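You operate a simulated robot arm through the tools that you are given. There is no shell and no other tool. Be economical: measure what you need, move in short steps, check, and stop when the job is done.

You run a simulated two-armed robot. Do the job below in one go: nothing can be reset, and whatever is moved stays where it is left.

JOB
Hold the red lever magnet on the wire line bench top steady with one hand and flip the magnet lever the other way with the other.

The check looks at the end state, three seconds after you hand in, the way a careful person would. Anything else that was tipped, shoved, dropped, spilled or broken makes it a failure.

ROBOT AND FRAMES
Two 7-joint arms with two-finger parallel grippers on one trunk, on a base that drives. Base frame: it is fixed to the floor where the robot stands at the start and does not move with it; the origin is under the middle of the robot, x ahead of it, y to its left, z up. Readings come in m, degrees, newtons and seconds.
The left shoulder is at the start at [0.06, 0.189, 1.228], the right one opposite. With the tool pointing down near the work surface each hand reaches from about 0.1 to 0.64 m from the robot's upright axis, wherever it stands, measured 20 degrees to its own side. Places, roughly: magnet lever [0.5, 0.1, 0.9]. Payload 3.43 kg a hand.
The TCP of each hand is the grasp point between the finger pads, 0.03 m short of the fingertips. In the tool frame z runs along the fingers and y along their closing line. Largest opening 0.094 m; finger width 0.028, thickness 0.01; the body of the gripper, 0.05 by 0.096 m, starts 0.055 m behind the TCP.
Orientation is that of the tool frame in the base frame, as [roll, pitch, yaw] about the fixed x, y, z axes, in that order (R = Rz(yaw) Ry(pitch) Rx(roll)). With the fingers straight down and closing along the base's y, the tool's x points along the base's -x, its y along +y and its z along -z.

CONTROLS
- The arms move only by the tool send_rows. It takes "left_targets", "right_targets" or both (then of equal length, played together; a hand with none holds still); each is a list of rows, each an object of numbers (a shift or turn left out is 0, a gripper value left out holds the last): "dx", "dy", "dz": the shift along the tool's x, y, z in units of 200 mm (1.0 is 200 mm); "rx", "ry", "rz": the turn, a rotation vector about the tool's x, y, z in units of 45 degrees (1.0 is 45 degrees); "fingers": the gripper command, from -1 (shut) to 1 (fully open), values between in proportion. In form: [{"dx": .., "dy": .., "dz": .., "rx": .., "ry": .., "rz": .., "fingers": ..}, ...]. A call has 1 to 12 rows; each row is the pose to reach, as a shift and turn from the pose commanded when the call began, along the tool's axes at that moment. A call with a number of a shift or a turn outside -1 to 1 is refused whole. Rows are played at 5 a second. More than 0.05 m and 8.6 degrees between two rows, or a gripper value outside its range, and nothing of the call is played. Where a pose cannot be reached the arm comes as near as it can. A force on the tool above 40 N (or 10 N above the force at the start of the call, whichever is more), or a blocked arm, ends the call early, and 0.2 s more pass. Each finger travels about 0.153 m/s and halts on what it meets, pressing with about 36 N; the grip force reading is that of the motor and also rises with nothing between the fingers. The clock runs only during rows and for 0.2 s after the last one: add rows that repeat a pose to give the fingers time. The reply holds the time, the measured pose of the TCP, the force on the tool along the base axes, the opening and the grip force, in the units named above and with some noise, with the torque about the TCP (base axes, N m) and any sound that the robot's microphone picked up.
- Cameras (640 x 400 px; columns grow to the right, rows downward): "scene" is now at [0.0141, 0.0187, 1.7748]; the picture's right is [0.23, -0.97, 0.00], its down [-0.76, -0.18, -0.62] and it looks along [0.61, 0.14, -0.78] (base axes); focal length 261 px, centre (320, 200). "left" rides on the left gripper at [0.076, -0.014, -0.102] in its tool frame; the picture's right is [0.18, 0.98, 0.00], its down [-0.75, 0.14, -0.64] and it looks along [-0.63, 0.12, 0.77] (tool axes); focal length 243 px, centre (320, 200). "right" rides on the right gripper at [0.076, 0.014, -0.102] in its tool frame; the picture's right is [-0.18, 0.98, 0.00], its down [-0.75, -0.14, -0.64] and it looks along [-0.63, -0.12, 0.77] (tool axes); focal length 243 px, centre (320, 200). There is no depth. A picture from a camera that has moved, and an enlarged one, comes with that camera's place and axes in the base frame and with its lens.
- camera(camera): a new picture of that camera. It takes no simulated time.
- lift_body(by): slides the trunk up (or, below 0, down) by that many m; the arms and the scene camera ride with it, the base frame stays. It gives what a move gives, with no picture.
- base_move(legs): drives the robot by 1 to 6 legs, each [ahead, left, turn to the left] in m, m and degrees, along the robot's own axes; the way and the turn of a leg run together, so that a leg with both is an arc; at most 1.5 m and 180 degrees a leg. The arms and the cameras ride along, it lands a little off, and it stops where it bumps. It gives what a move gives.
- pan_tilt(pan, tilt): turns the head with the scene camera to pan (to the left, within 86 degrees either way) and tilt (down, from -29 to 69), counted from straight ahead of the robot. It gives what a move gives.
- close_up(camera, box): a new picture of the part [left, top, right, bottom] of that camera's present view, enlarged. It takes no simulated time.
- job_done(): hands the job in; it is judged then, once.

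Work in short steps. Places have to be worked out from the pictures, the camera data and where the tool is seen: move nearer, look again, correct. Check each grasp and each placing, and mend what went wrong. You have 120 turns and 92 pictures in all, those below and enlarged ones among them. Open the grippers and draw the arms clear of the work before you hand the job in, unless the task says otherwise; then end with one line.

The tools are called by a JSON object that holds its "op" and its "data". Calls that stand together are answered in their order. send_rows: Moves the arms, as the interface text tells. Its arguments: {"type":"object","properties":{"left_targets":{"type":"array"},"right_targets":{"type":"array"}},"required":[]} The other tools are called the same way: lift_body (by) slides the trunk up or down; base_move (legs) drives the base; pan_tilt (pan, tilt) turns the head that bears the scene camera; camera (camera) takes a picture; close_up (camera, box) takes an enlarged picture of a part of a camera's view; job_done () hands the job in.

At the start:

```text
time: 0.0
left_eef_pos: [0.3292, 0.2507, 1.2235]
left_ee_rot: [180.0, -0.1, -179.9]
left_wrist_force: [0.0, -0.7, -0.7]
left_moment: [0.0, 0.01, -0.05]
left_grip_width: 0.0941
left_grasp_force: 0.0
right_eef_pos: [0.345, -0.059, 1.2205]
right_ee_rot: [-180.0, 0.1, 180.0]
right_wrist_force: [1.1, -0.6, 0.4]
right_moment: [-0.02, 0.01, 0.0]
right_grip_width: 0.094
right_grasp_force: 0.0
trunk travel left (down, up): [-0.9, 0.09]
robot x, y, heading: [-0.0047, -0.0004, 0.1]
head pan, tilt: [13.1, 51.6]
```

scene: 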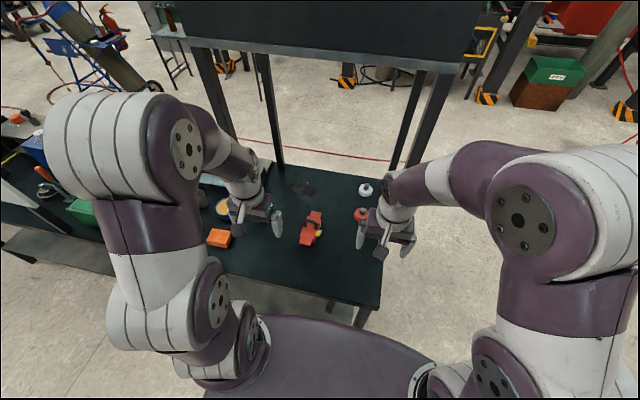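
right: 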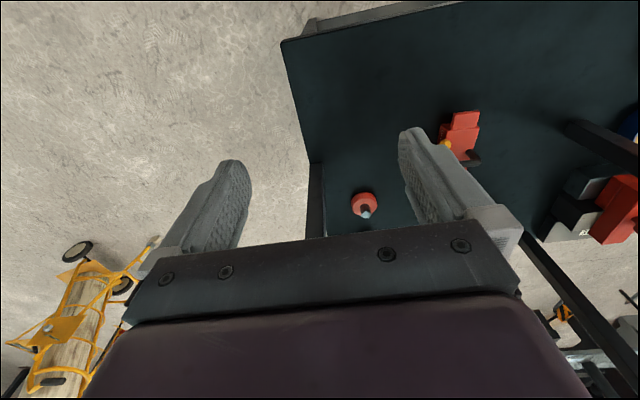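
left: 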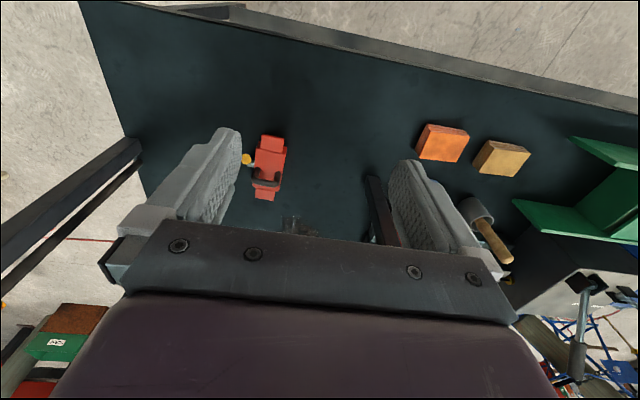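

The red lever magnet sits between the two hands around x 0.5, y 0.1. I take an enlarged look at it from the scene and left cameras.

{"op": "close_up", "data": {"camera": "scene", "box": [270, 190, 350, 260]}}

{"op": "close_up", "data": {"camera": "left", "box": [220, 120, 320, 220]}}

{"op": "close_up", "data": {"camera": "right", "box": [420, 90, 520, 180]}}

```text
5.71 times, centred on (310, 225) of scene
camera zoom: at [0.0141, 0.0187, 1.7748], right [0.23, -0.97, 0.0], down [-0.76, -0.18, -0.62], along [0.61, 0.14, -0.78], focal length 1491 px, centre (377, 57)
```

zoom: 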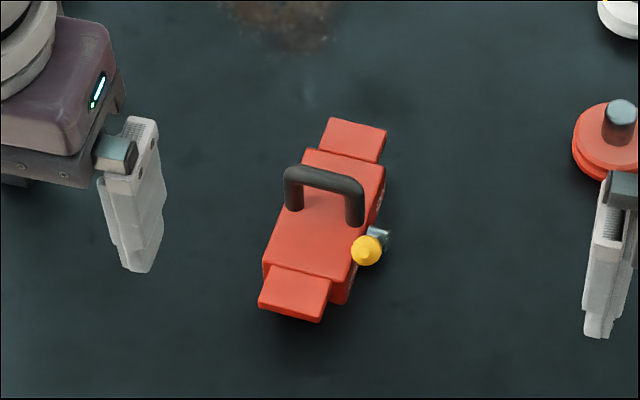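

```text
4.00 times, centred on (270, 170) of left
camera zoom: at [0.2529, 0.2352, 1.3257], right [-0.18, 0.98, 0.0], down [0.75, 0.14, 0.64], along [0.63, 0.12, -0.77], focal length 970 px, centre (520, 320)
```

zoom: 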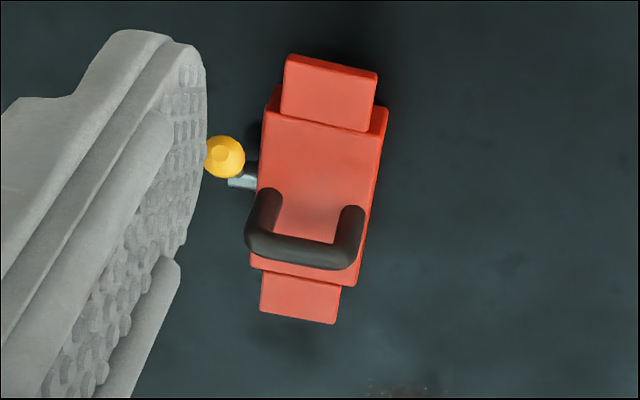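

```text
4.44 times, centred on (470, 135) of right
camera zoom: at [0.2673, -0.044, 1.3225], right [0.18, 0.98, 0.0], down [0.75, -0.14, 0.64], along [0.63, -0.12, -0.77], focal length 1078 px, centre (-347, 489)
```

zoom: 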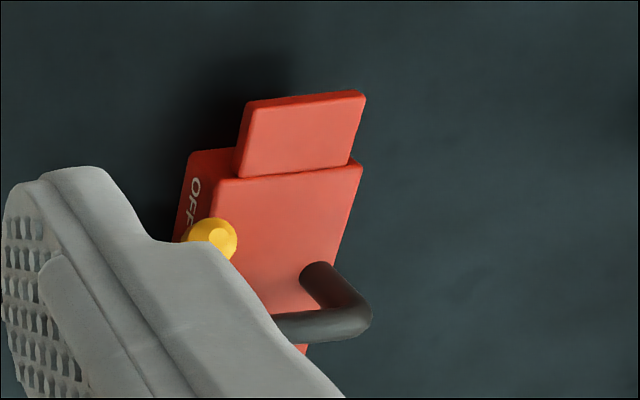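

The magnet is centred near (0.54, 0.18), its axis along x. The lever, with its yellow knob, is on its right (-y) side and leans towards me at "OFF". I turn the right hand so its camera faces +y and can see the lever side.

{"op": "send_rows", "data": {"right_targets": [{"dx": -0.12, "rz": -0.167}, {"dx": -0.24, "rz": -0.333}, {"dx": -0.36, "rz": -0.5}, {"dx": -0.48, "rz": -0.667}, {"dx": -0.6, "rz": -0.833}, {"dx": -0.75, "rz": -1.0}, {"dx": -0.75, "rz": -1.0}]}}

{"op": "send_rows", "data": {"right_targets": [{"rz": -0.167, "dz": 0.1}, {"rz": -0.333, "dz": 0.2}, {"rz": -0.5, "dz": 0.3}, {"rz": -0.667, "dz": 0.4}, {"rz": -0.833, "dz": 0.5}, {"rz": -1.0, "dz": 0.5}, {"rz": -1.0, "dz": 0.5}]}}

{"op": "camera", "data": {"camera": "right"}}

{"op": "camera", "data": {"camera": "scene"}}

```text
time: 1.6
left_eef_pos: [0.3271, 0.253, 1.2231]
left_ee_rot: [-179.9, 0.0, -180.0]
left_wrist_force: [0.0, 0.2, 1.0]
left_moment: [-0.01, 0.03, 0.01]
left_grip_width: 0.0938
left_grasp_force: 0.1
right_eef_pos: [0.4946, -0.0544, 1.2206]
right_ee_rot: [-179.9, -0.1, -134.9]
right_wrist_force: [-12.3, 3.3, 2.3]
right_moment: [-0.12, -0.14, -0.24]
right_grip_width: 0.0881
right_grasp_force: 0.1
trunk travel left (down, up): [-0.9, 0.09]
robot x, y, heading: [0.0019, 0.0005, -0.1]
head pan, tilt: [13.1, 51.6]
```

```text
time: 3.2
left_eef_pos: [0.3285, 0.2496, 1.2237]
left_ee_rot: [179.9, 0.0, -179.9]
left_wrist_force: [0.1, 1.1, -0.5]
left_moment: [-0.01, 0.03, 0.0]
left_grip_width: 0.0941
left_grasp_force: 0.0
right_eef_pos: [0.4964, -0.058, 1.119]
right_ee_rot: [179.9, 0.0, -89.8]
right_wrist_force: [0.0, -0.9, -0.1]
right_moment: [-0.02, -0.02, -0.01]
right_grip_width: 0.0938
right_grasp_force: 0.1
trunk travel left (down, up): [-0.9, 0.09]
robot x, y, heading: [-0.0028, 0.0012, -0.1]
head pan, tilt: [13.1, 51.6]
```

```text
85 pictures are left
camera right: at [0.4812, -0.1339, 1.2218], right [-0.98, 0.18, 0.0], down [0.14, 0.75, 0.64], along [0.12, 0.63, -0.77], focal length 243 px, centre (320, 200)
```

right: 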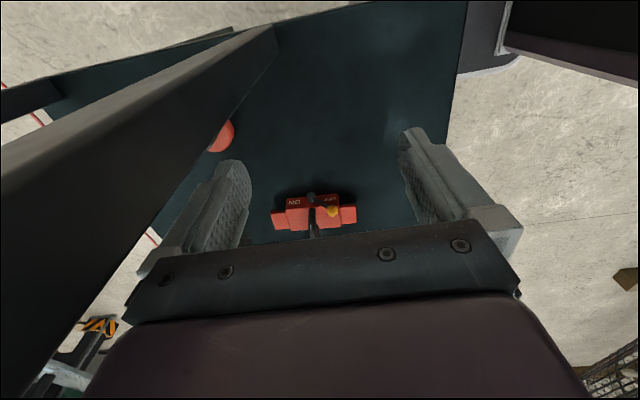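

```text
84 pictures are left
camera scene: at [0.0153, 0.0183, 1.7748], right [0.23, -0.97, 0.0], down [-0.76, -0.18, -0.62], along [0.6, 0.14, -0.78], focal length 261 px, centre (320, 200)
```

scene: 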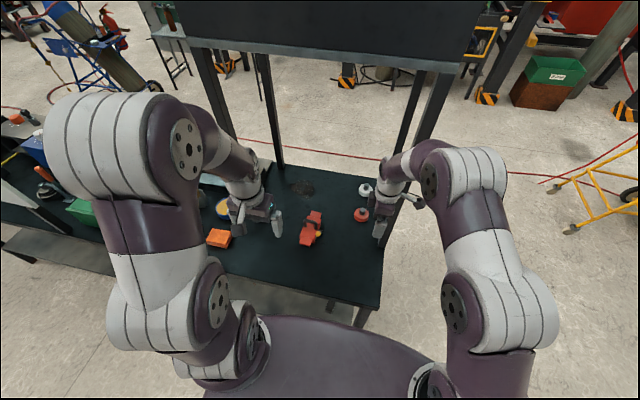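

The first turn ended with about 12 N on the right hand, and the right camera shows an upright post close by. I look closer to place that post, and at the lever.

{"op": "close_up", "data": {"camera": "scene", "box": [340, 60, 500, 260]}}

{"op": "close_up", "data": {"camera": "right", "box": [260, 175, 370, 245]}}

{"op": "camera", "data": {"camera": "left"}}

```text
2.00 times, centred on (420, 160) of scene
camera zoom: at [0.0153, 0.0183, 1.7748], right [0.23, -0.97, 0.0], down [-0.76, -0.18, -0.62], along [0.6, 0.14, -0.78], focal length 522 px, centre (120, 280)
```

zoom: 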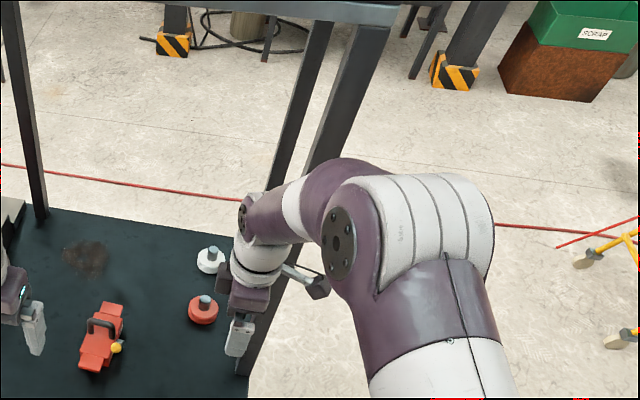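

```text
5.71 times, centred on (315, 210) of right
camera zoom: at [0.4812, -0.1339, 1.2218], right [-0.98, 0.18, 0.0], down [0.14, 0.75, 0.64], along [0.12, 0.63, -0.77], focal length 1386 px, centre (349, 143)
```

zoom: 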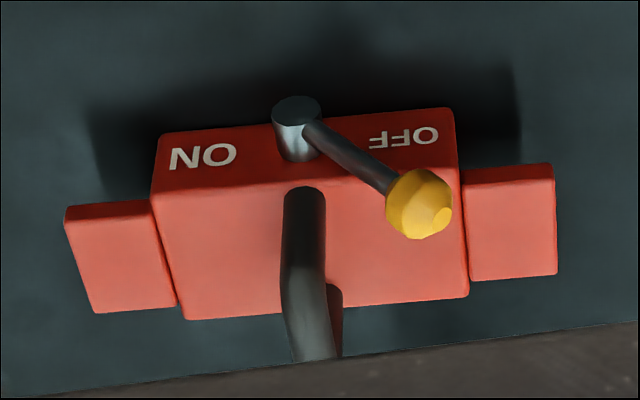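

```text
81 pictures are left
camera left: at [0.2538, 0.2349, 1.3256], right [-0.18, 0.98, 0.0], down [0.75, 0.14, 0.64], along [0.63, 0.12, -0.77], focal length 243 px, centre (320, 200)
```

left: 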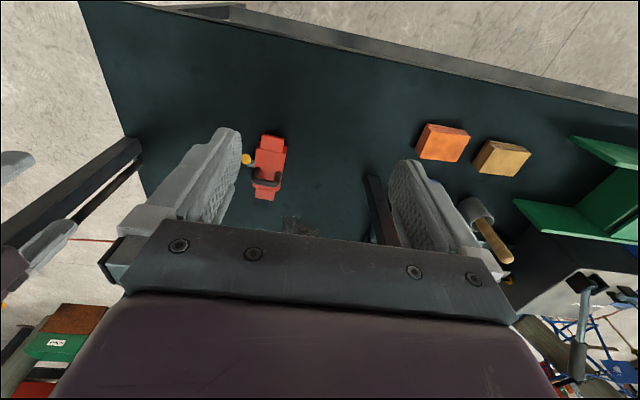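

The lever's pivot is at about (0.55, 0.13, 0.885) and the knob at (0.515, 0.141, 0.92). It leans to OFF and must go over to the ON side. A post stands at about (0.57, -0.11), so I pull the right hand back from it and turn it forward-left, while the left hand turns to close along x for the carry handle.

{"op": "send_rows", "data": {"right_targets": [{"dy": 0.08, "dx": -0.05, "rz": 0.1667, "fingers": 0}, {"dy": 0.16, "dx": -0.1, "rz": 0.333, "fingers": -0.5}, {"dy": 0.24, "dx": -0.15, "rz": 0.5, "fingers": -1}, {"dy": 0.32, "dx": -0.2, "rz": 0.667, "fingers": -1}, {"dy": 0.4, "dx": -0.25, "rz": 0.833, "fingers": -1}, {"dy": 0.48, "dx": -0.29, "rz": 1.0, "fingers": -1}, {"dy": 0.48, "dx": -0.29, "rz": 1.0, "fingers": -1}], "left_targets": [{"dx": -0.05, "rz": 0.1667}, {"dx": -0.1, "rz": 0.333}, {"dx": -0.15, "rz": 0.5}, {"dx": -0.2, "rz": 0.667}, {"dx": -0.25, "rz": 0.833}, {"dx": -0.3, "rz": 1.0}, {"dx": -0.3, "rz": 1.0}]}}

{"op": "send_rows", "data": {"right_targets": [{"rz": 0.0833}, {"rz": 0.1667}, {"rz": 0.25}, {"rz": 0.333}, {"rz": 0.333}, {"rz": 0.333}, {"rz": 0.333}], "left_targets": [{"rz": 0.1667}, {"rz": 0.333}, {"rz": 0.5}, {"rz": 0.667}, {"rz": 0.833}, {"rz": 1.0}, {"rz": 1.0}]}}

```text
time: 4.8
left_eef_pos: [0.389, 0.25, 1.2235]
left_ee_rot: [180.0, 0.0, 135.0]
left_wrist_force: [-0.2, -0.5, -0.7]
left_moment: [0.0, -0.03, 0.03]
left_grip_width: 0.0942
left_grasp_force: 0.0
right_eef_pos: [0.3976, 0.0002, 1.1221]
right_ee_rot: [180.0, 0.0, -135.1]
right_wrist_force: [-1.6, -0.1, 0.5]
right_moment: [0.01, 0.02, 0.03]
right_grip_width: 0.0001
right_grasp_force: 33.1
trunk travel left (down, up): [-0.9, 0.09]
robot x, y, heading: [-0.001, 0.0021, -0.4]
head pan, tilt: [13.1, 51.6]
```

```text
time: 6.4
left_eef_pos: [0.3875, 0.2499, 1.2247]
left_ee_rot: [180.0, 0.0, 89.9]
left_wrist_force: [0.1, 0.8, -0.4]
left_moment: [0.02, 0.01, 0.0]
left_grip_width: 0.0939
left_grasp_force: 0.1
right_eef_pos: [0.3993, 0.0004, 1.1206]
right_ee_rot: [-180.0, 0.0, -150.0]
right_wrist_force: [0.3, 0.5, 0.4]
right_moment: [0.03, -0.03, -0.01]
right_grip_width: 0.0
right_grasp_force: 33.2
trunk travel left (down, up): [-0.9, 0.09]
robot x, y, heading: [-0.0016, 0.0002, 0.0]
head pan, tilt: [13.1, 51.6]
```

Both hands turned as planned. I bring the left hand to stand above the handle, tilted 30° so that its body leans to the left.

{"op": "send_rows", "data": {"left_targets": [{"dy": 0.13, "dx": -0.02, "dz": 0.12, "ry": -0.1}, {"dy": 0.26, "dx": -0.05, "dz": 0.25, "ry": -0.2}, {"dy": 0.4, "dx": -0.07, "dz": 0.37, "ry": -0.33}, {"dy": 0.54, "dx": -0.1, "dz": 0.5, "ry": -0.45}, {"dy": 0.67, "dx": -0.13, "dz": 0.62, "ry": -0.56}, {"dy": 0.8, "dx": -0.15, "dz": 0.75, "ry": -0.667}, {"dy": 0.8, "dx": -0.15, "dz": 0.75, "ry": -0.667}]}}

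{"op": "camera", "data": {"camera": "left"}}

{"op": "camera", "data": {"camera": "right"}}

{"op": "camera", "data": {"camera": "scene"}}

```text
time: 8.0
left_eef_pos: [0.5468, 0.2179, 1.0731]
left_ee_rot: [179.9, 30.1, 90.0]
left_wrist_force: [-0.5, 0.0, 0.1]
left_moment: [0.03, 0.0, -0.01]
left_grip_width: 0.094
left_grasp_force: 0.0
right_eef_pos: [0.398, 0.0001, 1.1214]
right_ee_rot: [179.9, 0.0, -150.0]
right_wrist_force: [-0.7, 0.6, 0.0]
right_moment: [-0.02, 0.01, 0.02]
right_grip_width: 0.0001
right_grasp_force: 32.9
trunk travel left (down, up): [-0.9, 0.09]
robot x, y, heading: [0.0008, 0.0001, 0.1]
head pan, tilt: [13.1, 51.6]
```

```text
80 pictures are left
camera left: at [0.5334, 0.3348, 1.1234], right [0.98, 0.16, -0.09], down [0.14, -0.33, 0.93], along [0.12, -0.93, -0.35], focal length 243 px, centre (320, 200)
```

left: 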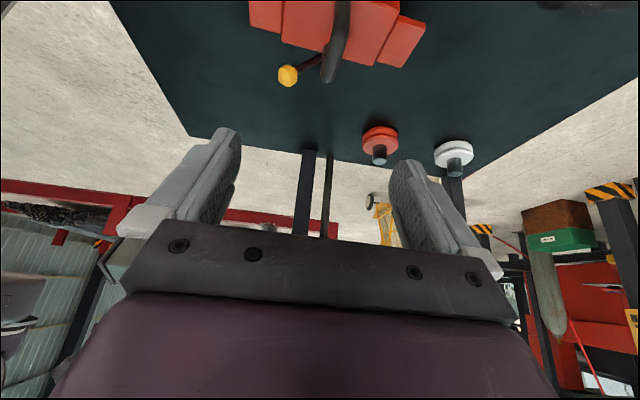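

```text
79 pictures are left
camera right: at [0.3245, -0.0261, 1.2229], right [-0.33, 0.94, 0.0], down [0.72, 0.25, 0.64], along [0.61, 0.21, -0.77], focal length 243 px, centre (320, 200)
```

right: 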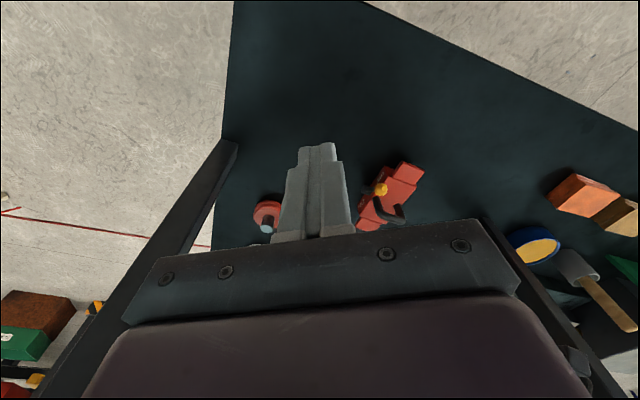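

```text
78 pictures are left
camera scene: at [0.0135, 0.0184, 1.7748], right [0.23, -0.97, 0.0], down [-0.76, -0.18, -0.62], along [0.61, 0.14, -0.78], focal length 261 px, centre (320, 200)
```

scene: 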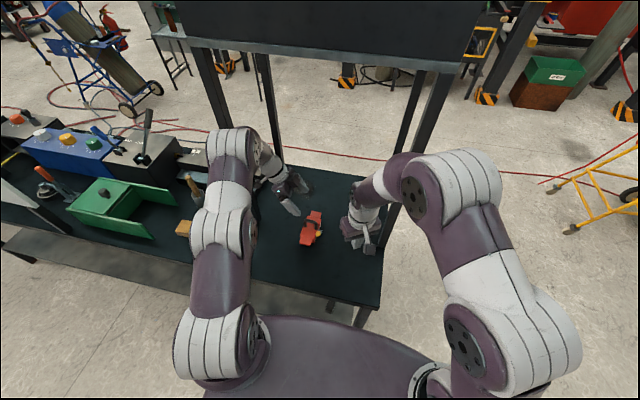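

The left hand hangs up and behind the magnet. I zoom in to measure the handle bar.

{"op": "close_up", "data": {"camera": "left", "box": [240, 0, 430, 110]}}

{"op": "close_up", "data": {"camera": "right", "box": [345, 150, 435, 235]}}

{"op": "close_up", "data": {"camera": "scene", "box": [270, 165, 350, 255]}}

```text
3.37 times, centred on (335, 55) of left
camera zoom: at [0.5334, 0.3348, 1.1234], right [0.98, 0.16, -0.09], down [0.14, -0.33, 0.93], along [0.12, -0.93, -0.35], focal length 817 px, centre (270, 688)
```

zoom: 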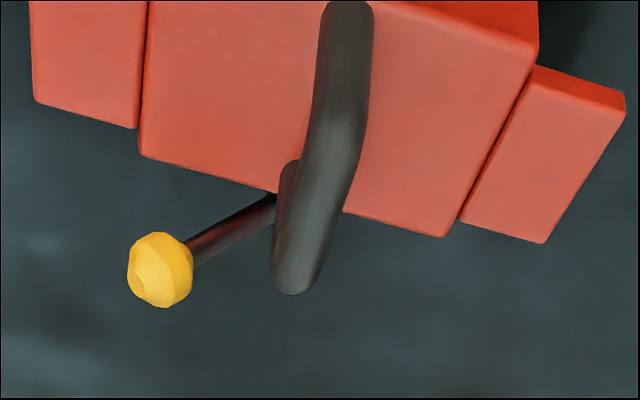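

```text
4.71 times, centred on (390, 192) of right
camera zoom: at [0.3245, -0.0261, 1.2229], right [-0.33, 0.94, 0.0], down [0.72, 0.25, 0.64], along [0.61, 0.21, -0.77], focal length 1142 px, centre (-9, 235)
```

zoom: 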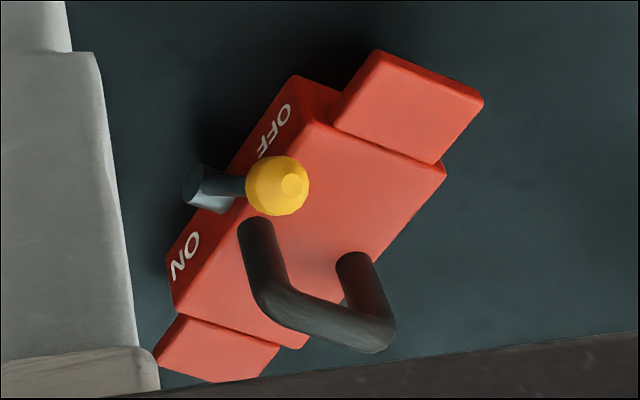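

```text
4.44 times, centred on (310, 210) of scene
camera zoom: at [0.0135, 0.0184, 1.7748], right [0.23, -0.97, 0.0], down [-0.76, -0.18, -0.62], along [0.61, 0.14, -0.78], focal length 1160 px, centre (364, 156)
```

zoom: 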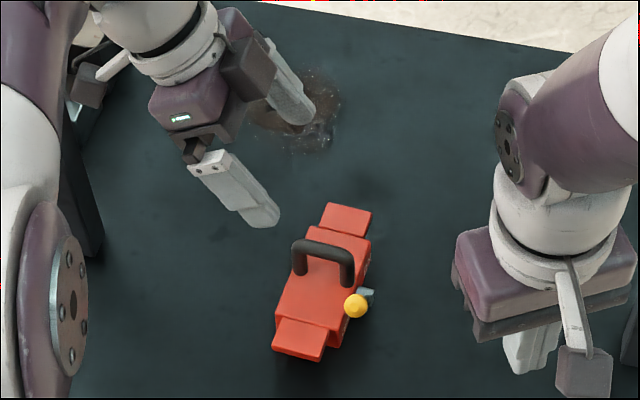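

From the three views the bar centre is about (0.556, 0.178, 0.933), the body top about z 0.90, and the magnet is yawed about -3°. I narrow the left gripper to 5 cm and come down to 4 cm short of the grasp.

{"op": "send_rows", "data": {"left_targets": [{"dx": 0.09, "dy": 0.02, "dz": 0.1, "rz": 0.03, "fingers": 0.06}, {"dx": 0.178, "dy": 0.046, "dz": 0.2, "rz": 0.067, "fingers": 0.06}, {"dx": 0.178, "dy": 0.046, "dz": 0.32, "rz": 0.067, "fingers": 0.06}, {"dx": 0.178, "dy": 0.046, "dz": 0.44, "rz": 0.067, "fingers": 0.06}, {"dx": 0.178, "dy": 0.046, "dz": 0.44, "rz": 0.067, "fingers": 0.06}]}}

{"op": "close_up", "data": {"camera": "scene", "box": [270, 165, 350, 255]}}

{"op": "close_up", "data": {"camera": "right", "box": [345, 120, 465, 235]}}

{"op": "camera", "data": {"camera": "left"}}

```text
time: 9.2
left_eef_pos: [0.5568, 0.2078, 0.9789]
left_ee_rot: [178.2, 29.9, 86.4]
left_wrist_force: [0.3, 0.0, -0.1]
left_moment: [0.0, 0.01, -0.01]
left_grip_width: 0.0498
left_grasp_force: 0.0
right_eef_pos: [0.3986, 0.0005, 1.1205]
right_ee_rot: [180.0, 0.0, -149.9]
right_wrist_force: [0.1, -0.3, 0.3]
right_moment: [-0.02, -0.01, 0.01]
right_grip_width: 0.0
right_grasp_force: 33.2
trunk travel left (down, up): [-0.9, 0.09]
robot x, y, heading: [0.0025, -0.0024, 0.1]
head pan, tilt: [13.1, 51.6]
```

```text
4.44 times, centred on (310, 210) of scene
camera zoom: at [0.0138, 0.0192, 1.7748], right [0.23, -0.97, 0.0], down [-0.76, -0.18, -0.62], along [0.61, 0.14, -0.78], focal length 1160 px, centre (364, 156)
```

zoom: 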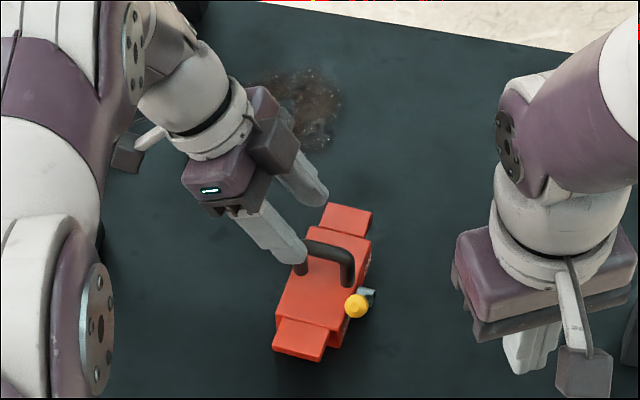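

```text
3.48 times, centred on (405, 178) of right
camera zoom: at [0.3247, -0.0256, 1.2228], right [-0.33, 0.94, 0.0], down [0.72, 0.26, 0.64], along [0.61, 0.21, -0.77], focal length 844 px, centre (24, 278)
```

zoom: 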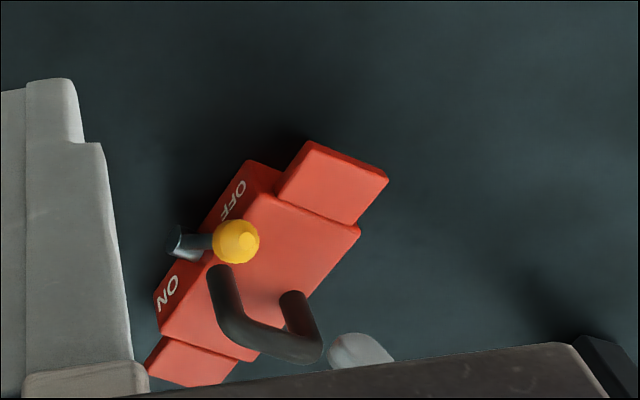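

```text
72 pictures are left
camera left: at [0.5473, 0.3252, 1.0282], right [0.99, 0.11, -0.07], down [0.1, -0.34, 0.94], along [0.08, -0.93, -0.35], focal length 243 px, centre (320, 200)
```

left: 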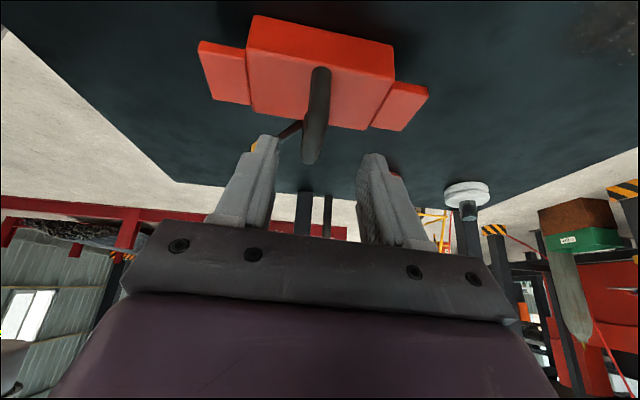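

The bar lies centred between the fingers. I move the remaining 4 cm along the fingers.

{"op": "send_rows", "data": {"left_targets": [{"dz": 0.1}, {"dz": 0.2, "dx": -0.01}, {"dz": 0.2, "dx": -0.01}]}}

{"op": "close_up", "data": {"camera": "scene", "box": [270, 175, 350, 255]}}

{"op": "close_up", "data": {"camera": "left", "box": [200, 60, 440, 240]}}

{"op": "close_up", "data": {"camera": "right", "box": [345, 150, 435, 235]}}

```text
time: 10.0
left_eef_pos: [0.5567, 0.1845, 0.9448]
left_ee_rot: [178.4, 30.0, 86.5]
left_wrist_force: [0.3, -0.4, 0.3]
left_moment: [0.02, -0.01, 0.03]
left_grip_width: 0.0497
left_grasp_force: 0.2
right_eef_pos: [0.3994, -0.0004, 1.1207]
right_ee_rot: [-180.0, 0.0, -150.0]
right_wrist_force: [-0.9, -0.2, 0.1]
right_moment: [0.02, 0.01, 0.01]
right_grip_width: 0.0
right_grasp_force: 32.7
trunk travel left (down, up): [-0.9, 0.09]
robot x, y, heading: [-0.0014, 0.0016, 0.2]
head pan, tilt: [13.1, 51.6]
```

```text
5.00 times, centred on (310, 215) of scene
camera zoom: at [0.0138, 0.0189, 1.7748], right [0.23, -0.97, 0.0], down [-0.76, -0.18, -0.62], along [0.61, 0.14, -0.78], focal length 1304 px, centre (370, 125)
```

zoom: 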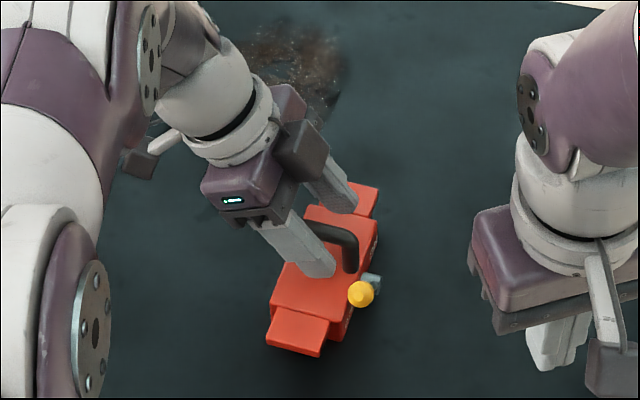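

```text
2.22 times, centred on (320, 150) of left
camera zoom: at [0.5467, 0.3022, 0.9938], right [0.99, 0.11, -0.07], down [0.1, -0.34, 0.94], along [0.08, -0.93, -0.35], focal length 539 px, centre (320, 311)
```

zoom: 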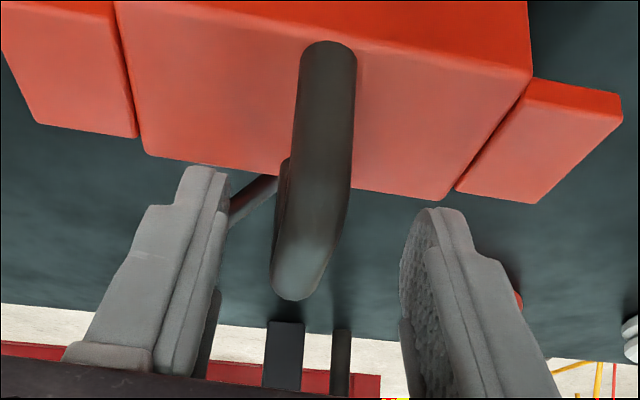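

```text
4.71 times, centred on (390, 192) of right
camera zoom: at [0.3247, -0.0258, 1.2228], right [-0.33, 0.94, 0.0], down [0.72, 0.25, 0.64], along [0.61, 0.21, -0.77], focal length 1142 px, centre (-9, 235)
```

zoom: 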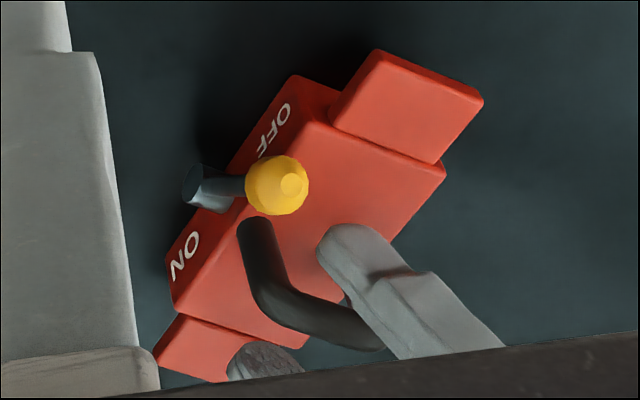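

The fingers straddle the bar clear of the lever and body, so I close the left gripper.

{"op": "send_rows", "data": {"left_targets": [{"fingers": -0.3}, {"fingers": -0.7}, {"fingers": -1}, {"fingers": -1}, {"fingers": -1}]}}

{"op": "close_up", "data": {"camera": "scene", "box": [270, 175, 350, 255]}}

{"op": "close_up", "data": {"camera": "right", "box": [345, 150, 435, 235]}}

```text
time: 11.2
left_eef_pos: [0.5567, 0.1847, 0.9442]
left_ee_rot: [178.3, 30.0, 86.4]
left_wrist_force: [-1.9, -0.7, 2.2]
left_moment: [0.03, 0.01, 0.01]
left_grip_width: 0.0166
left_grasp_force: 36.0
right_eef_pos: [0.3982, 0.0001, 1.1219]
right_ee_rot: [180.0, 0.0, -150.1]
right_wrist_force: [0.5, 0.5, -0.1]
right_moment: [-0.01, -0.02, 0.06]
right_grip_width: 0.0
right_grasp_force: 32.8
trunk travel left (down, up): [-0.9, 0.09]
robot x, y, heading: [0.0002, -0.0012, 0.2]
head pan, tilt: [13.1, 51.6]
```

```text
5.00 times, centred on (310, 215) of scene
camera zoom: at [0.0135, 0.0187, 1.7749], right [0.23, -0.97, 0.0], down [-0.76, -0.18, -0.62], along [0.61, 0.14, -0.78], focal length 1304 px, centre (370, 125)
```

zoom: 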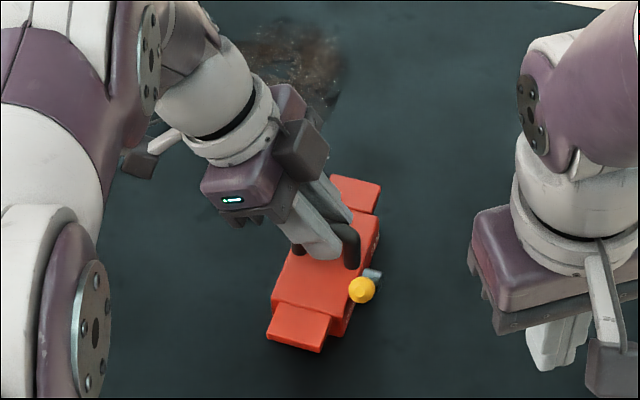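

```text
4.71 times, centred on (390, 192) of right
camera zoom: at [0.3245, -0.0259, 1.2229], right [-0.33, 0.94, 0.0], down [0.72, 0.25, 0.64], along [0.61, 0.21, -0.77], focal length 1142 px, centre (-9, 235)
```

zoom: 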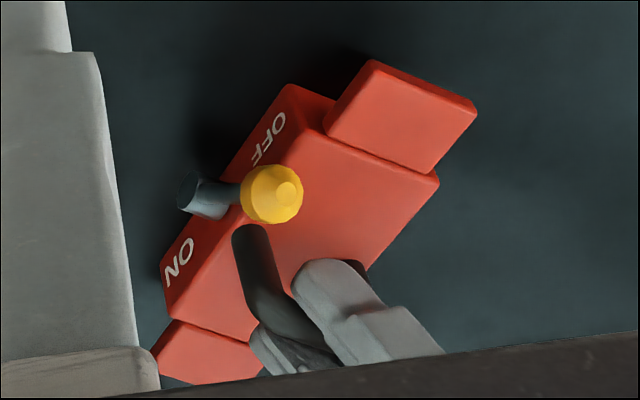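

The bar is firmly held (16.6 mm, 36 N) and the magnet only settled by some 3 mm. Its knob is now at about (0.52, 0.141, 0.92). Next I bring the closed right fingers, tilted 40°, up behind and above the knob.

{"op": "send_rows", "data": {"right_targets": [{"dx": -0.07, "dy": 0.08, "dz": 0.1, "ry": -0.148}, {"dx": -0.14, "dy": 0.16, "dz": 0.2, "ry": -0.296}, {"dx": -0.21, "dy": 0.235, "dz": 0.3, "ry": -0.444}, {"dx": -0.28, "dy": 0.31, "dz": 0.4, "ry": -0.593}, {"dx": -0.35, "dy": 0.39, "dz": 0.5, "ry": -0.741}, {"dx": -0.415, "dy": 0.47, "dz": 0.6, "ry": -0.889}, {"dx": -0.415, "dy": 0.47, "dz": 0.6, "ry": -0.889}]}}

{"op": "close_up", "data": {"camera": "scene", "box": [250, 165, 410, 265]}}

{"op": "camera", "data": {"camera": "right"}}

```text
time: 12.8
left_eef_pos: [0.5569, 0.1837, 0.9472]
left_ee_rot: [177.9, 29.9, 86.3]
left_wrist_force: [5.8, 3.1, 33.6]
left_moment: [0.07, -0.08, -0.18]
left_grip_width: 0.0138
left_grasp_force: 35.8
right_eef_pos: [0.4199, 0.1205, 1.0022]
right_ee_rot: [-179.9, 40.3, -149.9]
right_wrist_force: [-0.2, 0.2, 0.1]
right_moment: [0.03, 0.03, -0.02]
right_grip_width: 0.0
right_grasp_force: 32.8
right hand out of reach, approached as far as the arm can: row 5, 6
trunk travel left (down, up): [-0.9, 0.09]
robot x, y, heading: [0.0011, 0.0, -0.0]
head pan, tilt: [13.1, 51.6]
```

```text
4.00 times, centred on (330, 215) of scene
camera zoom: at [0.0106, 0.018, 1.7751], right [0.23, -0.97, 0.0], down [-0.76, -0.18, -0.62], along [0.61, 0.14, -0.78], focal length 1044 px, centre (280, 140)
```

zoom: 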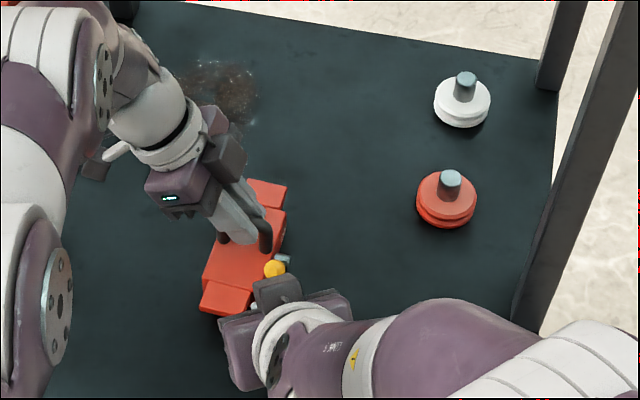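

```text
65 pictures are left
camera right: at [0.3056, 0.0711, 1.0303], right [-0.37, 0.92, 0.12], down [0.21, -0.04, 0.98], along [0.9, 0.39, -0.18], focal length 243 px, centre (320, 200)
```

right: 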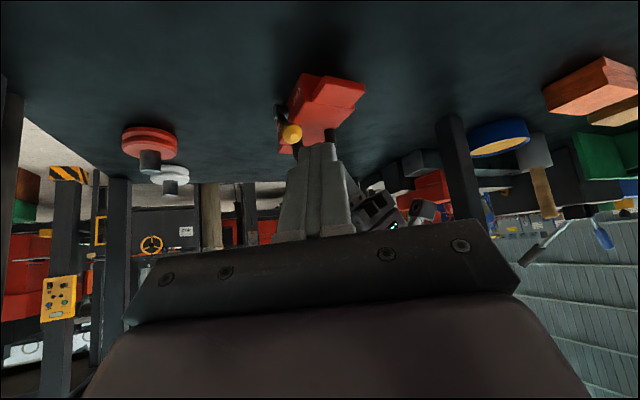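

The right hand is in place, but the left hand now reads about 33 N upwards. I hold for a moment and read again, looking at the grasp.

{"op": "send_rows", "data": {"left_targets": [{"fingers": -1}, {"fingers": -1}]}}

{"op": "close_up", "data": {"camera": "left", "box": [200, 60, 440, 240]}}

{"op": "close_up", "data": {"camera": "right", "box": [250, 60, 390, 160]}}

```text
time: 13.4
left_eef_pos: [0.5562, 0.1849, 0.9479]
left_ee_rot: [177.9, 29.9, 86.3]
left_wrist_force: [10.8, 3.7, 38.6]
left_moment: [0.07, -0.18, -0.26]
left_grip_width: 0.0141
left_grasp_force: 35.9
right_eef_pos: [0.4212, 0.1205, 1.0011]
right_ee_rot: [-180.0, 40.2, -150.0]
right_wrist_force: [-0.1, 1.1, 0.5]
right_moment: [-0.01, -0.01, 0.02]
right_grip_width: 0.0
right_grasp_force: 33.0
trunk travel left (down, up): [-0.9, 0.09]
robot x, y, heading: [0.0002, 0.0031, -0.0]
head pan, tilt: [13.1, 51.6]
```

```text
2.22 times, centred on (320, 150) of left
camera zoom: at [0.5464, 0.3019, 0.9969], right [0.99, 0.11, -0.06], down [0.1, -0.34, 0.94], along [0.09, -0.93, -0.35], focal length 539 px, centre (320, 311)
```

zoom: 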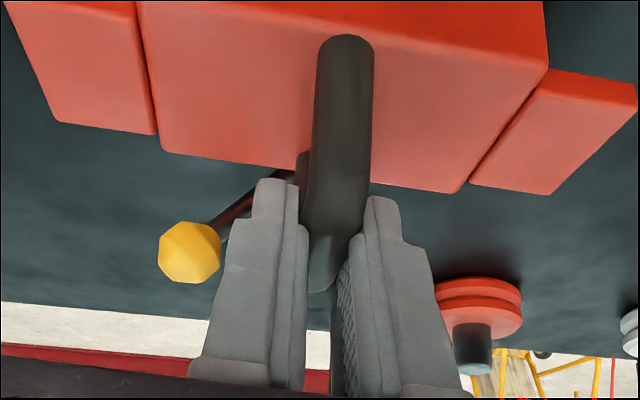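

```text
4.00 times, centred on (320, 110) of right
camera zoom: at [0.3056, 0.071, 1.0305], right [-0.37, 0.92, 0.12], down [0.21, -0.04, 0.98], along [0.9, 0.39, -0.18], focal length 970 px, centre (320, 560)
```

zoom: 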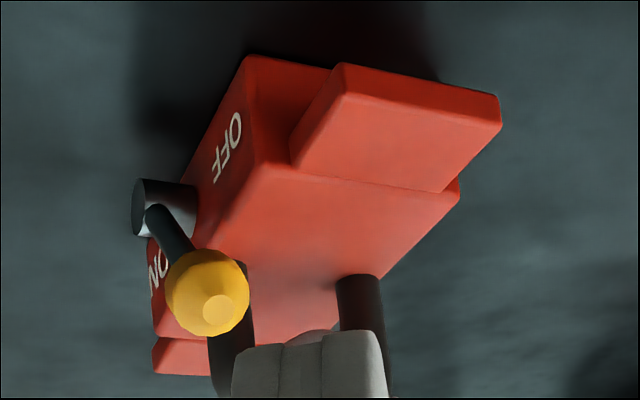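

The width has dropped from 16.6 to 14.1 mm, and the upward push means the stepped fingertips are gripping the bar too near their ends and being squeezed upwards off it. I open slightly, go 1 cm deeper (the body top is about z 0.893, so there is room) and grip again.

{"op": "send_rows", "data": {"left_targets": [{"fingers": -0.3}, {"fingers": -0.3}, {"dz": 0.025, "fingers": -0.3}, {"dz": 0.05, "fingers": -0.3}, {"dz": 0.05, "fingers": -0.3}]}}

{"op": "close_up", "data": {"camera": "left", "box": [200, 60, 440, 240]}}

{"op": "close_up", "data": {"camera": "right", "box": [250, 60, 390, 160]}}

```text
time: 14.6
left_eef_pos: [0.556, 0.1801, 0.9367]
left_ee_rot: [178.3, 30.0, 86.4]
left_wrist_force: [0.0, -0.5, 0.5]
left_moment: [-0.03, 0.01, 0.0]
left_grip_width: 0.0333
left_grasp_force: 0.0
right_eef_pos: [0.423, 0.1207, 1.0004]
right_ee_rot: [180.0, 40.0, -150.0]
right_wrist_force: [-0.8, -0.7, -0.7]
right_moment: [0.0, -0.02, -0.03]
right_grip_width: 0.0003
right_grasp_force: 33.2
trunk travel left (down, up): [-0.9, 0.09]
robot x, y, heading: [0.0022, -0.002, 0.1]
head pan, tilt: [13.1, 51.6]
```

```text
2.22 times, centred on (320, 150) of left
camera zoom: at [0.5469, 0.2969, 0.9866], right [0.99, 0.11, -0.07], down [0.1, -0.34, 0.94], along [0.08, -0.93, -0.35], focal length 539 px, centre (320, 311)
```

zoom: 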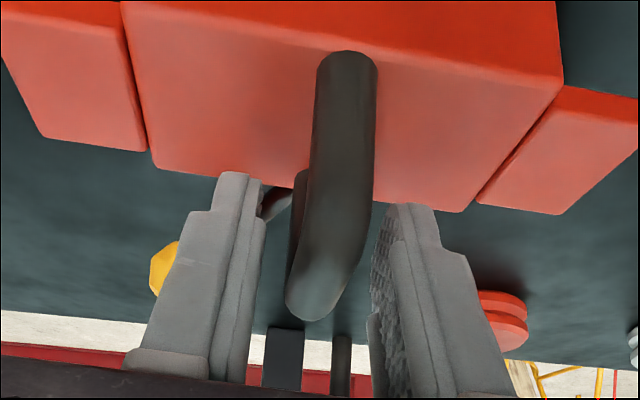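

```text
4.00 times, centred on (320, 110) of right
camera zoom: at [0.3073, 0.0715, 1.0297], right [-0.37, 0.92, 0.12], down [0.21, -0.04, 0.98], along [0.9, 0.39, -0.18], focal length 970 px, centre (320, 560)
```

zoom: 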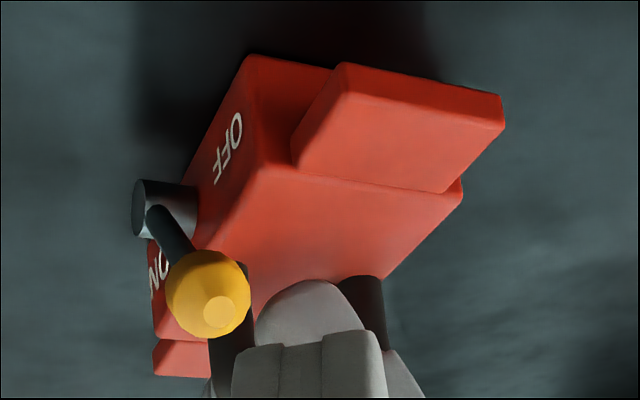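

The force is gone and the fingers reach deeper around the bar without touching the body. I close again and watch the force.

{"op": "send_rows", "data": {"left_targets": [{"fingers": -0.6}, {"fingers": -0.8}, {"fingers": -1}, {"fingers": -1}, {"fingers": -1}, {"fingers": -1}]}}

{"op": "send_rows", "data": {"left_targets": [{"fingers": -1}, {"fingers": -1}, {"fingers": -1}, {"fingers": -1}, {"fingers": -1}, {"fingers": -1}]}}

{"op": "close_up", "data": {"camera": "left", "box": [200, 60, 440, 240]}}

```text
time: 16.0
left_eef_pos: [0.5563, 0.1798, 0.9372]
left_ee_rot: [178.3, 30.0, 86.6]
left_wrist_force: [-2.0, -0.2, 0.1]
left_moment: [-0.12, 0.05, -0.03]
left_grip_width: 0.0177
left_grasp_force: 36.1
right_eef_pos: [0.4236, 0.1216, 1.0005]
right_ee_rot: [-180.0, 40.0, -150.1]
right_wrist_force: [0.2, 0.3, -0.4]
right_moment: [0.05, -0.02, 0.0]
right_grip_width: 0.0
right_grasp_force: 33.4
trunk travel left (down, up): [-0.9, 0.09]
robot x, y, heading: [-0.0005, 0.0011, -0.1]
head pan, tilt: [13.1, 51.6]
```

```text
time: 17.4
left_eef_pos: [0.5563, 0.1807, 0.935]
left_ee_rot: [178.2, 29.9, 86.5]
left_wrist_force: [-1.7, 0.7, 0.5]
left_moment: [-0.01, 0.0, 0.0]
left_grip_width: 0.0179
left_grasp_force: 36.3
right_eef_pos: [0.4235, 0.1214, 1.0002]
right_ee_rot: [179.9, 40.0, -150.0]
right_wrist_force: [0.4, -0.3, 0.6]
right_moment: [-0.01, 0.01, -0.01]
right_grip_width: 0.0002
right_grasp_force: 32.9
trunk travel left (down, up): [-0.9, 0.09]
robot x, y, heading: [-0.0005, -0.0003, -0.1]
head pan, tilt: [13.1, 51.6]
```

```text
2.22 times, centred on (320, 150) of left
camera zoom: at [0.5474, 0.2971, 0.9864], right [0.99, 0.11, -0.07], down [0.1, -0.34, 0.94], along [0.08, -0.93, -0.35], focal length 539 px, centre (320, 311)
```

zoom: 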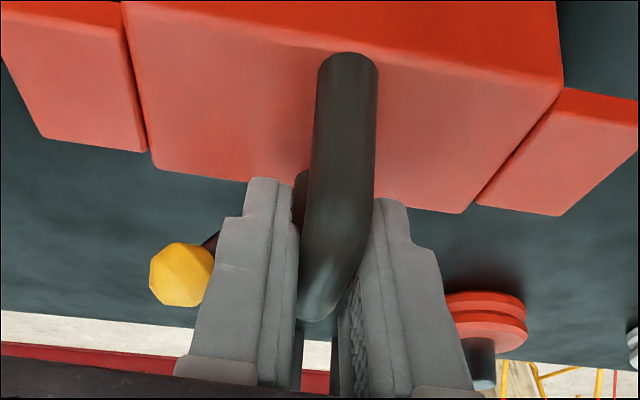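

The grip is stable now: 17.9 mm with no net force. I lower the right fingertips to just behind the knob, tip at about (0.47, 0.133, 0.918).

{"op": "send_rows", "data": {"right_targets": [{"dx": 0.043, "dy": -0.033, "dz": 0.157}, {"dx": 0.086, "dy": -0.066, "dz": 0.313}, {"dx": 0.086, "dy": -0.066, "dz": 0.313}]}}

{"op": "close_up", "data": {"camera": "right", "box": [230, 50, 410, 190]}}

{"op": "close_up", "data": {"camera": "left", "box": [130, 60, 370, 240]}}

{"op": "close_up", "data": {"camera": "scene", "box": [270, 175, 370, 265]}}

```text
time: 18.2
left_eef_pos: [0.5573, 0.1806, 0.9371]
left_ee_rot: [178.1, 30.0, 86.5]
left_wrist_force: [1.5, 0.4, 0.0]
left_moment: [-0.09, 0.0, 0.0]
left_grip_width: 0.0177
left_grasp_force: 35.5
right_eef_pos: [0.4539, 0.1236, 0.9422]
right_ee_rot: [179.9, 39.9, -150.0]
right_wrist_force: [-0.9, -0.9, 0.3]
right_moment: [0.0, 0.02, -0.02]
right_grip_width: 0.0004
right_grasp_force: 32.8
trunk travel left (down, up): [-0.9, 0.09]
robot x, y, heading: [0.0002, -0.0006, -0.1]
head pan, tilt: [13.1, 51.6]
```

```text
2.86 times, centred on (320, 120) of right
camera zoom: at [0.3389, 0.075, 0.9708], right [-0.37, 0.92, 0.12], down [0.21, -0.04, 0.98], along [0.9, 0.39, -0.18], focal length 693 px, centre (320, 429)
```

zoom: 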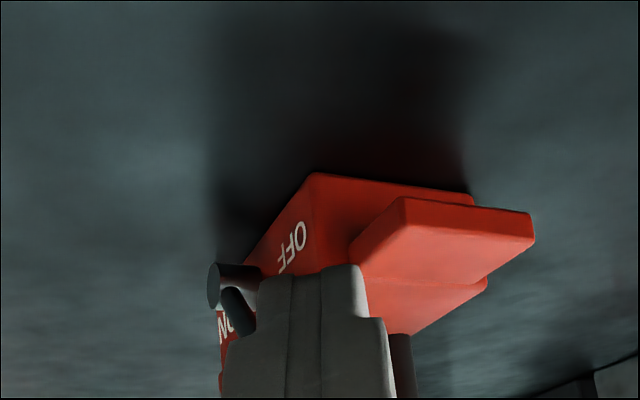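

```text
2.22 times, centred on (250, 150) of left
camera zoom: at [0.548, 0.2973, 0.9864], right [0.99, 0.11, -0.07], down [0.1, -0.34, 0.94], along [0.09, -0.93, -0.35], focal length 539 px, centre (476, 311)
```

zoom: 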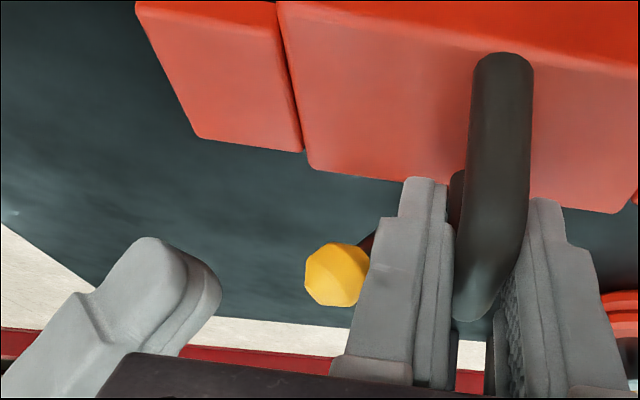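

```text
4.44 times, centred on (320, 220) of scene
camera zoom: at [0.015, 0.0191, 1.7748], right [0.23, -0.97, 0.0], down [-0.76, -0.18, -0.62], along [0.6, 0.14, -0.78], focal length 1160 px, centre (320, 111)
```

zoom: 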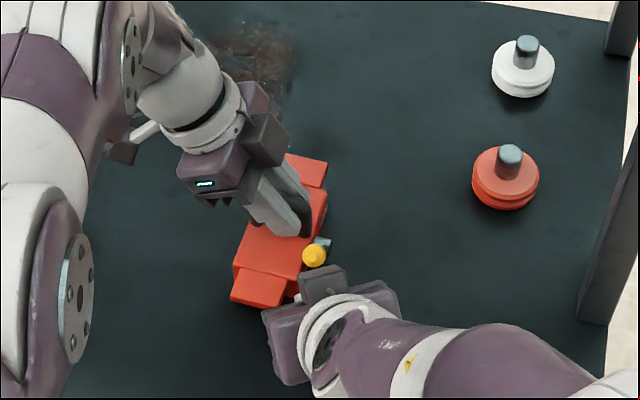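

The tips sit about 4 cm short of the knob, in line with it. I push in +x by 5 cm in small steps.

{"op": "send_rows", "data": {"right_targets": [{"dx": -0.04, "dy": -0.033, "dz": 0.034}, {"dx": -0.08, "dy": -0.067, "dz": 0.068}, {"dx": -0.12, "dy": -0.1, "dz": 0.102}, {"dx": -0.162, "dy": -0.134, "dz": 0.137}, {"dx": -0.162, "dy": -0.134, "dz": 0.137}]}}

{"op": "close_up", "data": {"camera": "left", "box": [130, 60, 370, 240]}}

{"op": "close_up", "data": {"camera": "scene", "box": [270, 175, 370, 265]}}

```text
time: 19.2
left_eef_pos: [0.5584, 0.1813, 0.9407]
left_ee_rot: [177.4, 29.7, 86.6]
left_wrist_force: [3.3, 1.0, 1.7]
left_moment: [-0.33, -0.05, 0.26]
left_grip_width: 0.018
left_grasp_force: 36.1
right_eef_pos: [0.4962, 0.1219, 0.9439]
right_ee_rot: [179.9, 40.1, -150.2]
right_wrist_force: [-11.1, -5.5, 14.1]
right_moment: [0.17, -0.18, -0.03]
right_grip_width: 0.0001
right_grasp_force: 33.2
trunk travel left (down, up): [-0.9, 0.09]
robot x, y, heading: [-0.0034, 0.0014, -0.1]
head pan, tilt: [13.1, 51.6]
stopped in row 4 (right hand): the force on the tool passed its limit (the readings are from after the stop); the commanded pose is now the measured one
```

```text
2.22 times, centred on (250, 150) of left
camera zoom: at [0.548, 0.2981, 0.9907], right [0.99, 0.12, -0.05], down [0.09, -0.34, 0.94], along [0.1, -0.93, -0.35], focal length 539 px, centre (476, 311)
```

zoom: 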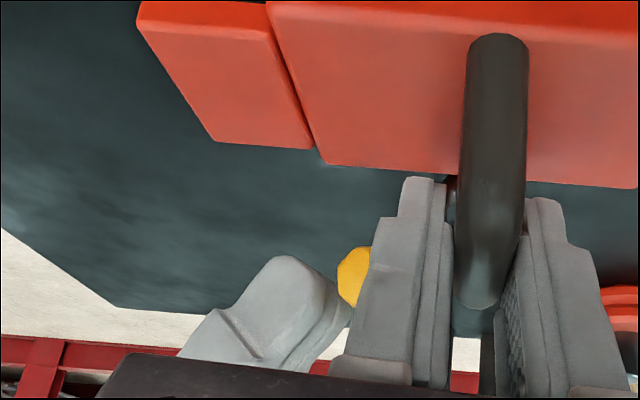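

```text
4.44 times, centred on (320, 220) of scene
camera zoom: at [0.0104, 0.0172, 1.7752], right [0.23, -0.97, 0.0], down [-0.76, -0.18, -0.62], along [0.61, 0.14, -0.78], focal length 1160 px, centre (320, 111)
```

zoom: 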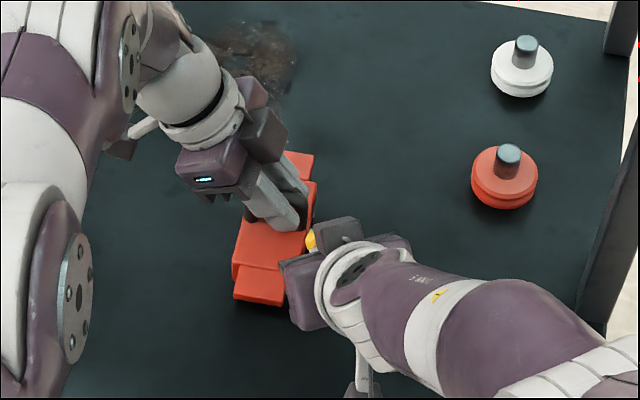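

The tips met the knob, but their forward-down end face presses it downwards instead of over. I back off and check the magnet. I will then push with upright fingers closing along x, whose side faces straight along +x.

{"op": "send_rows", "data": {"right_targets": [{"dx": 0.015, "dy": 0.02, "dz": -0.14}, {"dx": 0.03, "dy": 0.04, "dz": -0.28}, {"dx": 0.045, "dy": 0.064, "dz": -0.43}, {"dx": 0.045, "dy": 0.064, "dz": -0.43}]}}

{"op": "close_up", "data": {"camera": "right", "box": [230, 50, 410, 190]}}

{"op": "close_up", "data": {"camera": "left", "box": [200, 60, 440, 240]}}

```text
time: 20.2
left_eef_pos: [0.5603, 0.1829, 0.9411]
left_ee_rot: [177.6, 29.7, 86.5]
left_wrist_force: [2.0, 1.7, 18.2]
left_moment: [-0.54, -0.06, 0.21]
left_grip_width: 0.0178
left_grasp_force: 36.1
right_eef_pos: [0.4373, 0.103, 1.0036]
right_ee_rot: [180.0, 40.1, -150.1]
right_wrist_force: [0.1, 0.8, 0.2]
right_moment: [0.02, 0.01, 0.02]
right_grip_width: 0.0
right_grasp_force: 33.2
trunk travel left (down, up): [-0.9, 0.09]
robot x, y, heading: [0.0002, 0.0005, 0.1]
head pan, tilt: [13.1, 51.6]
```

```text
2.86 times, centred on (320, 120) of right
camera zoom: at [0.3209, 0.0537, 1.0315], right [-0.37, 0.92, 0.12], down [0.21, -0.04, 0.98], along [0.91, 0.39, -0.18], focal length 693 px, centre (320, 429)
```

zoom: 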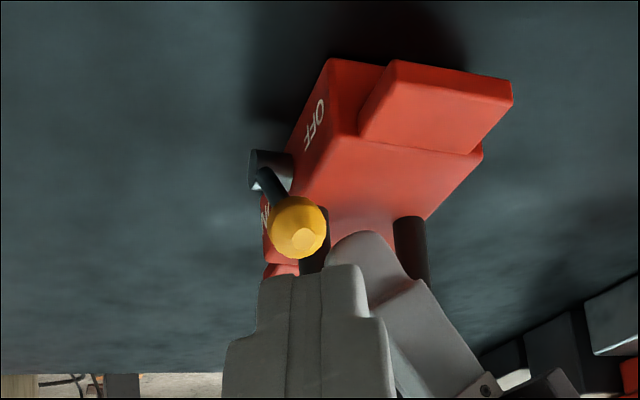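

```text
2.22 times, centred on (320, 150) of left
camera zoom: at [0.5488, 0.2988, 0.99], right [0.99, 0.12, -0.05], down [0.09, -0.34, 0.94], along [0.09, -0.93, -0.35], focal length 539 px, centre (320, 311)
```

zoom: 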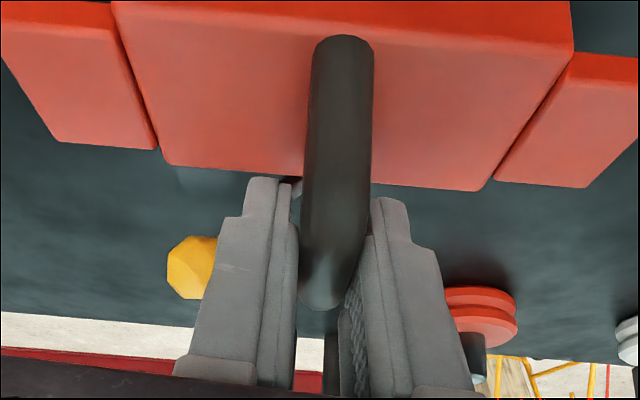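

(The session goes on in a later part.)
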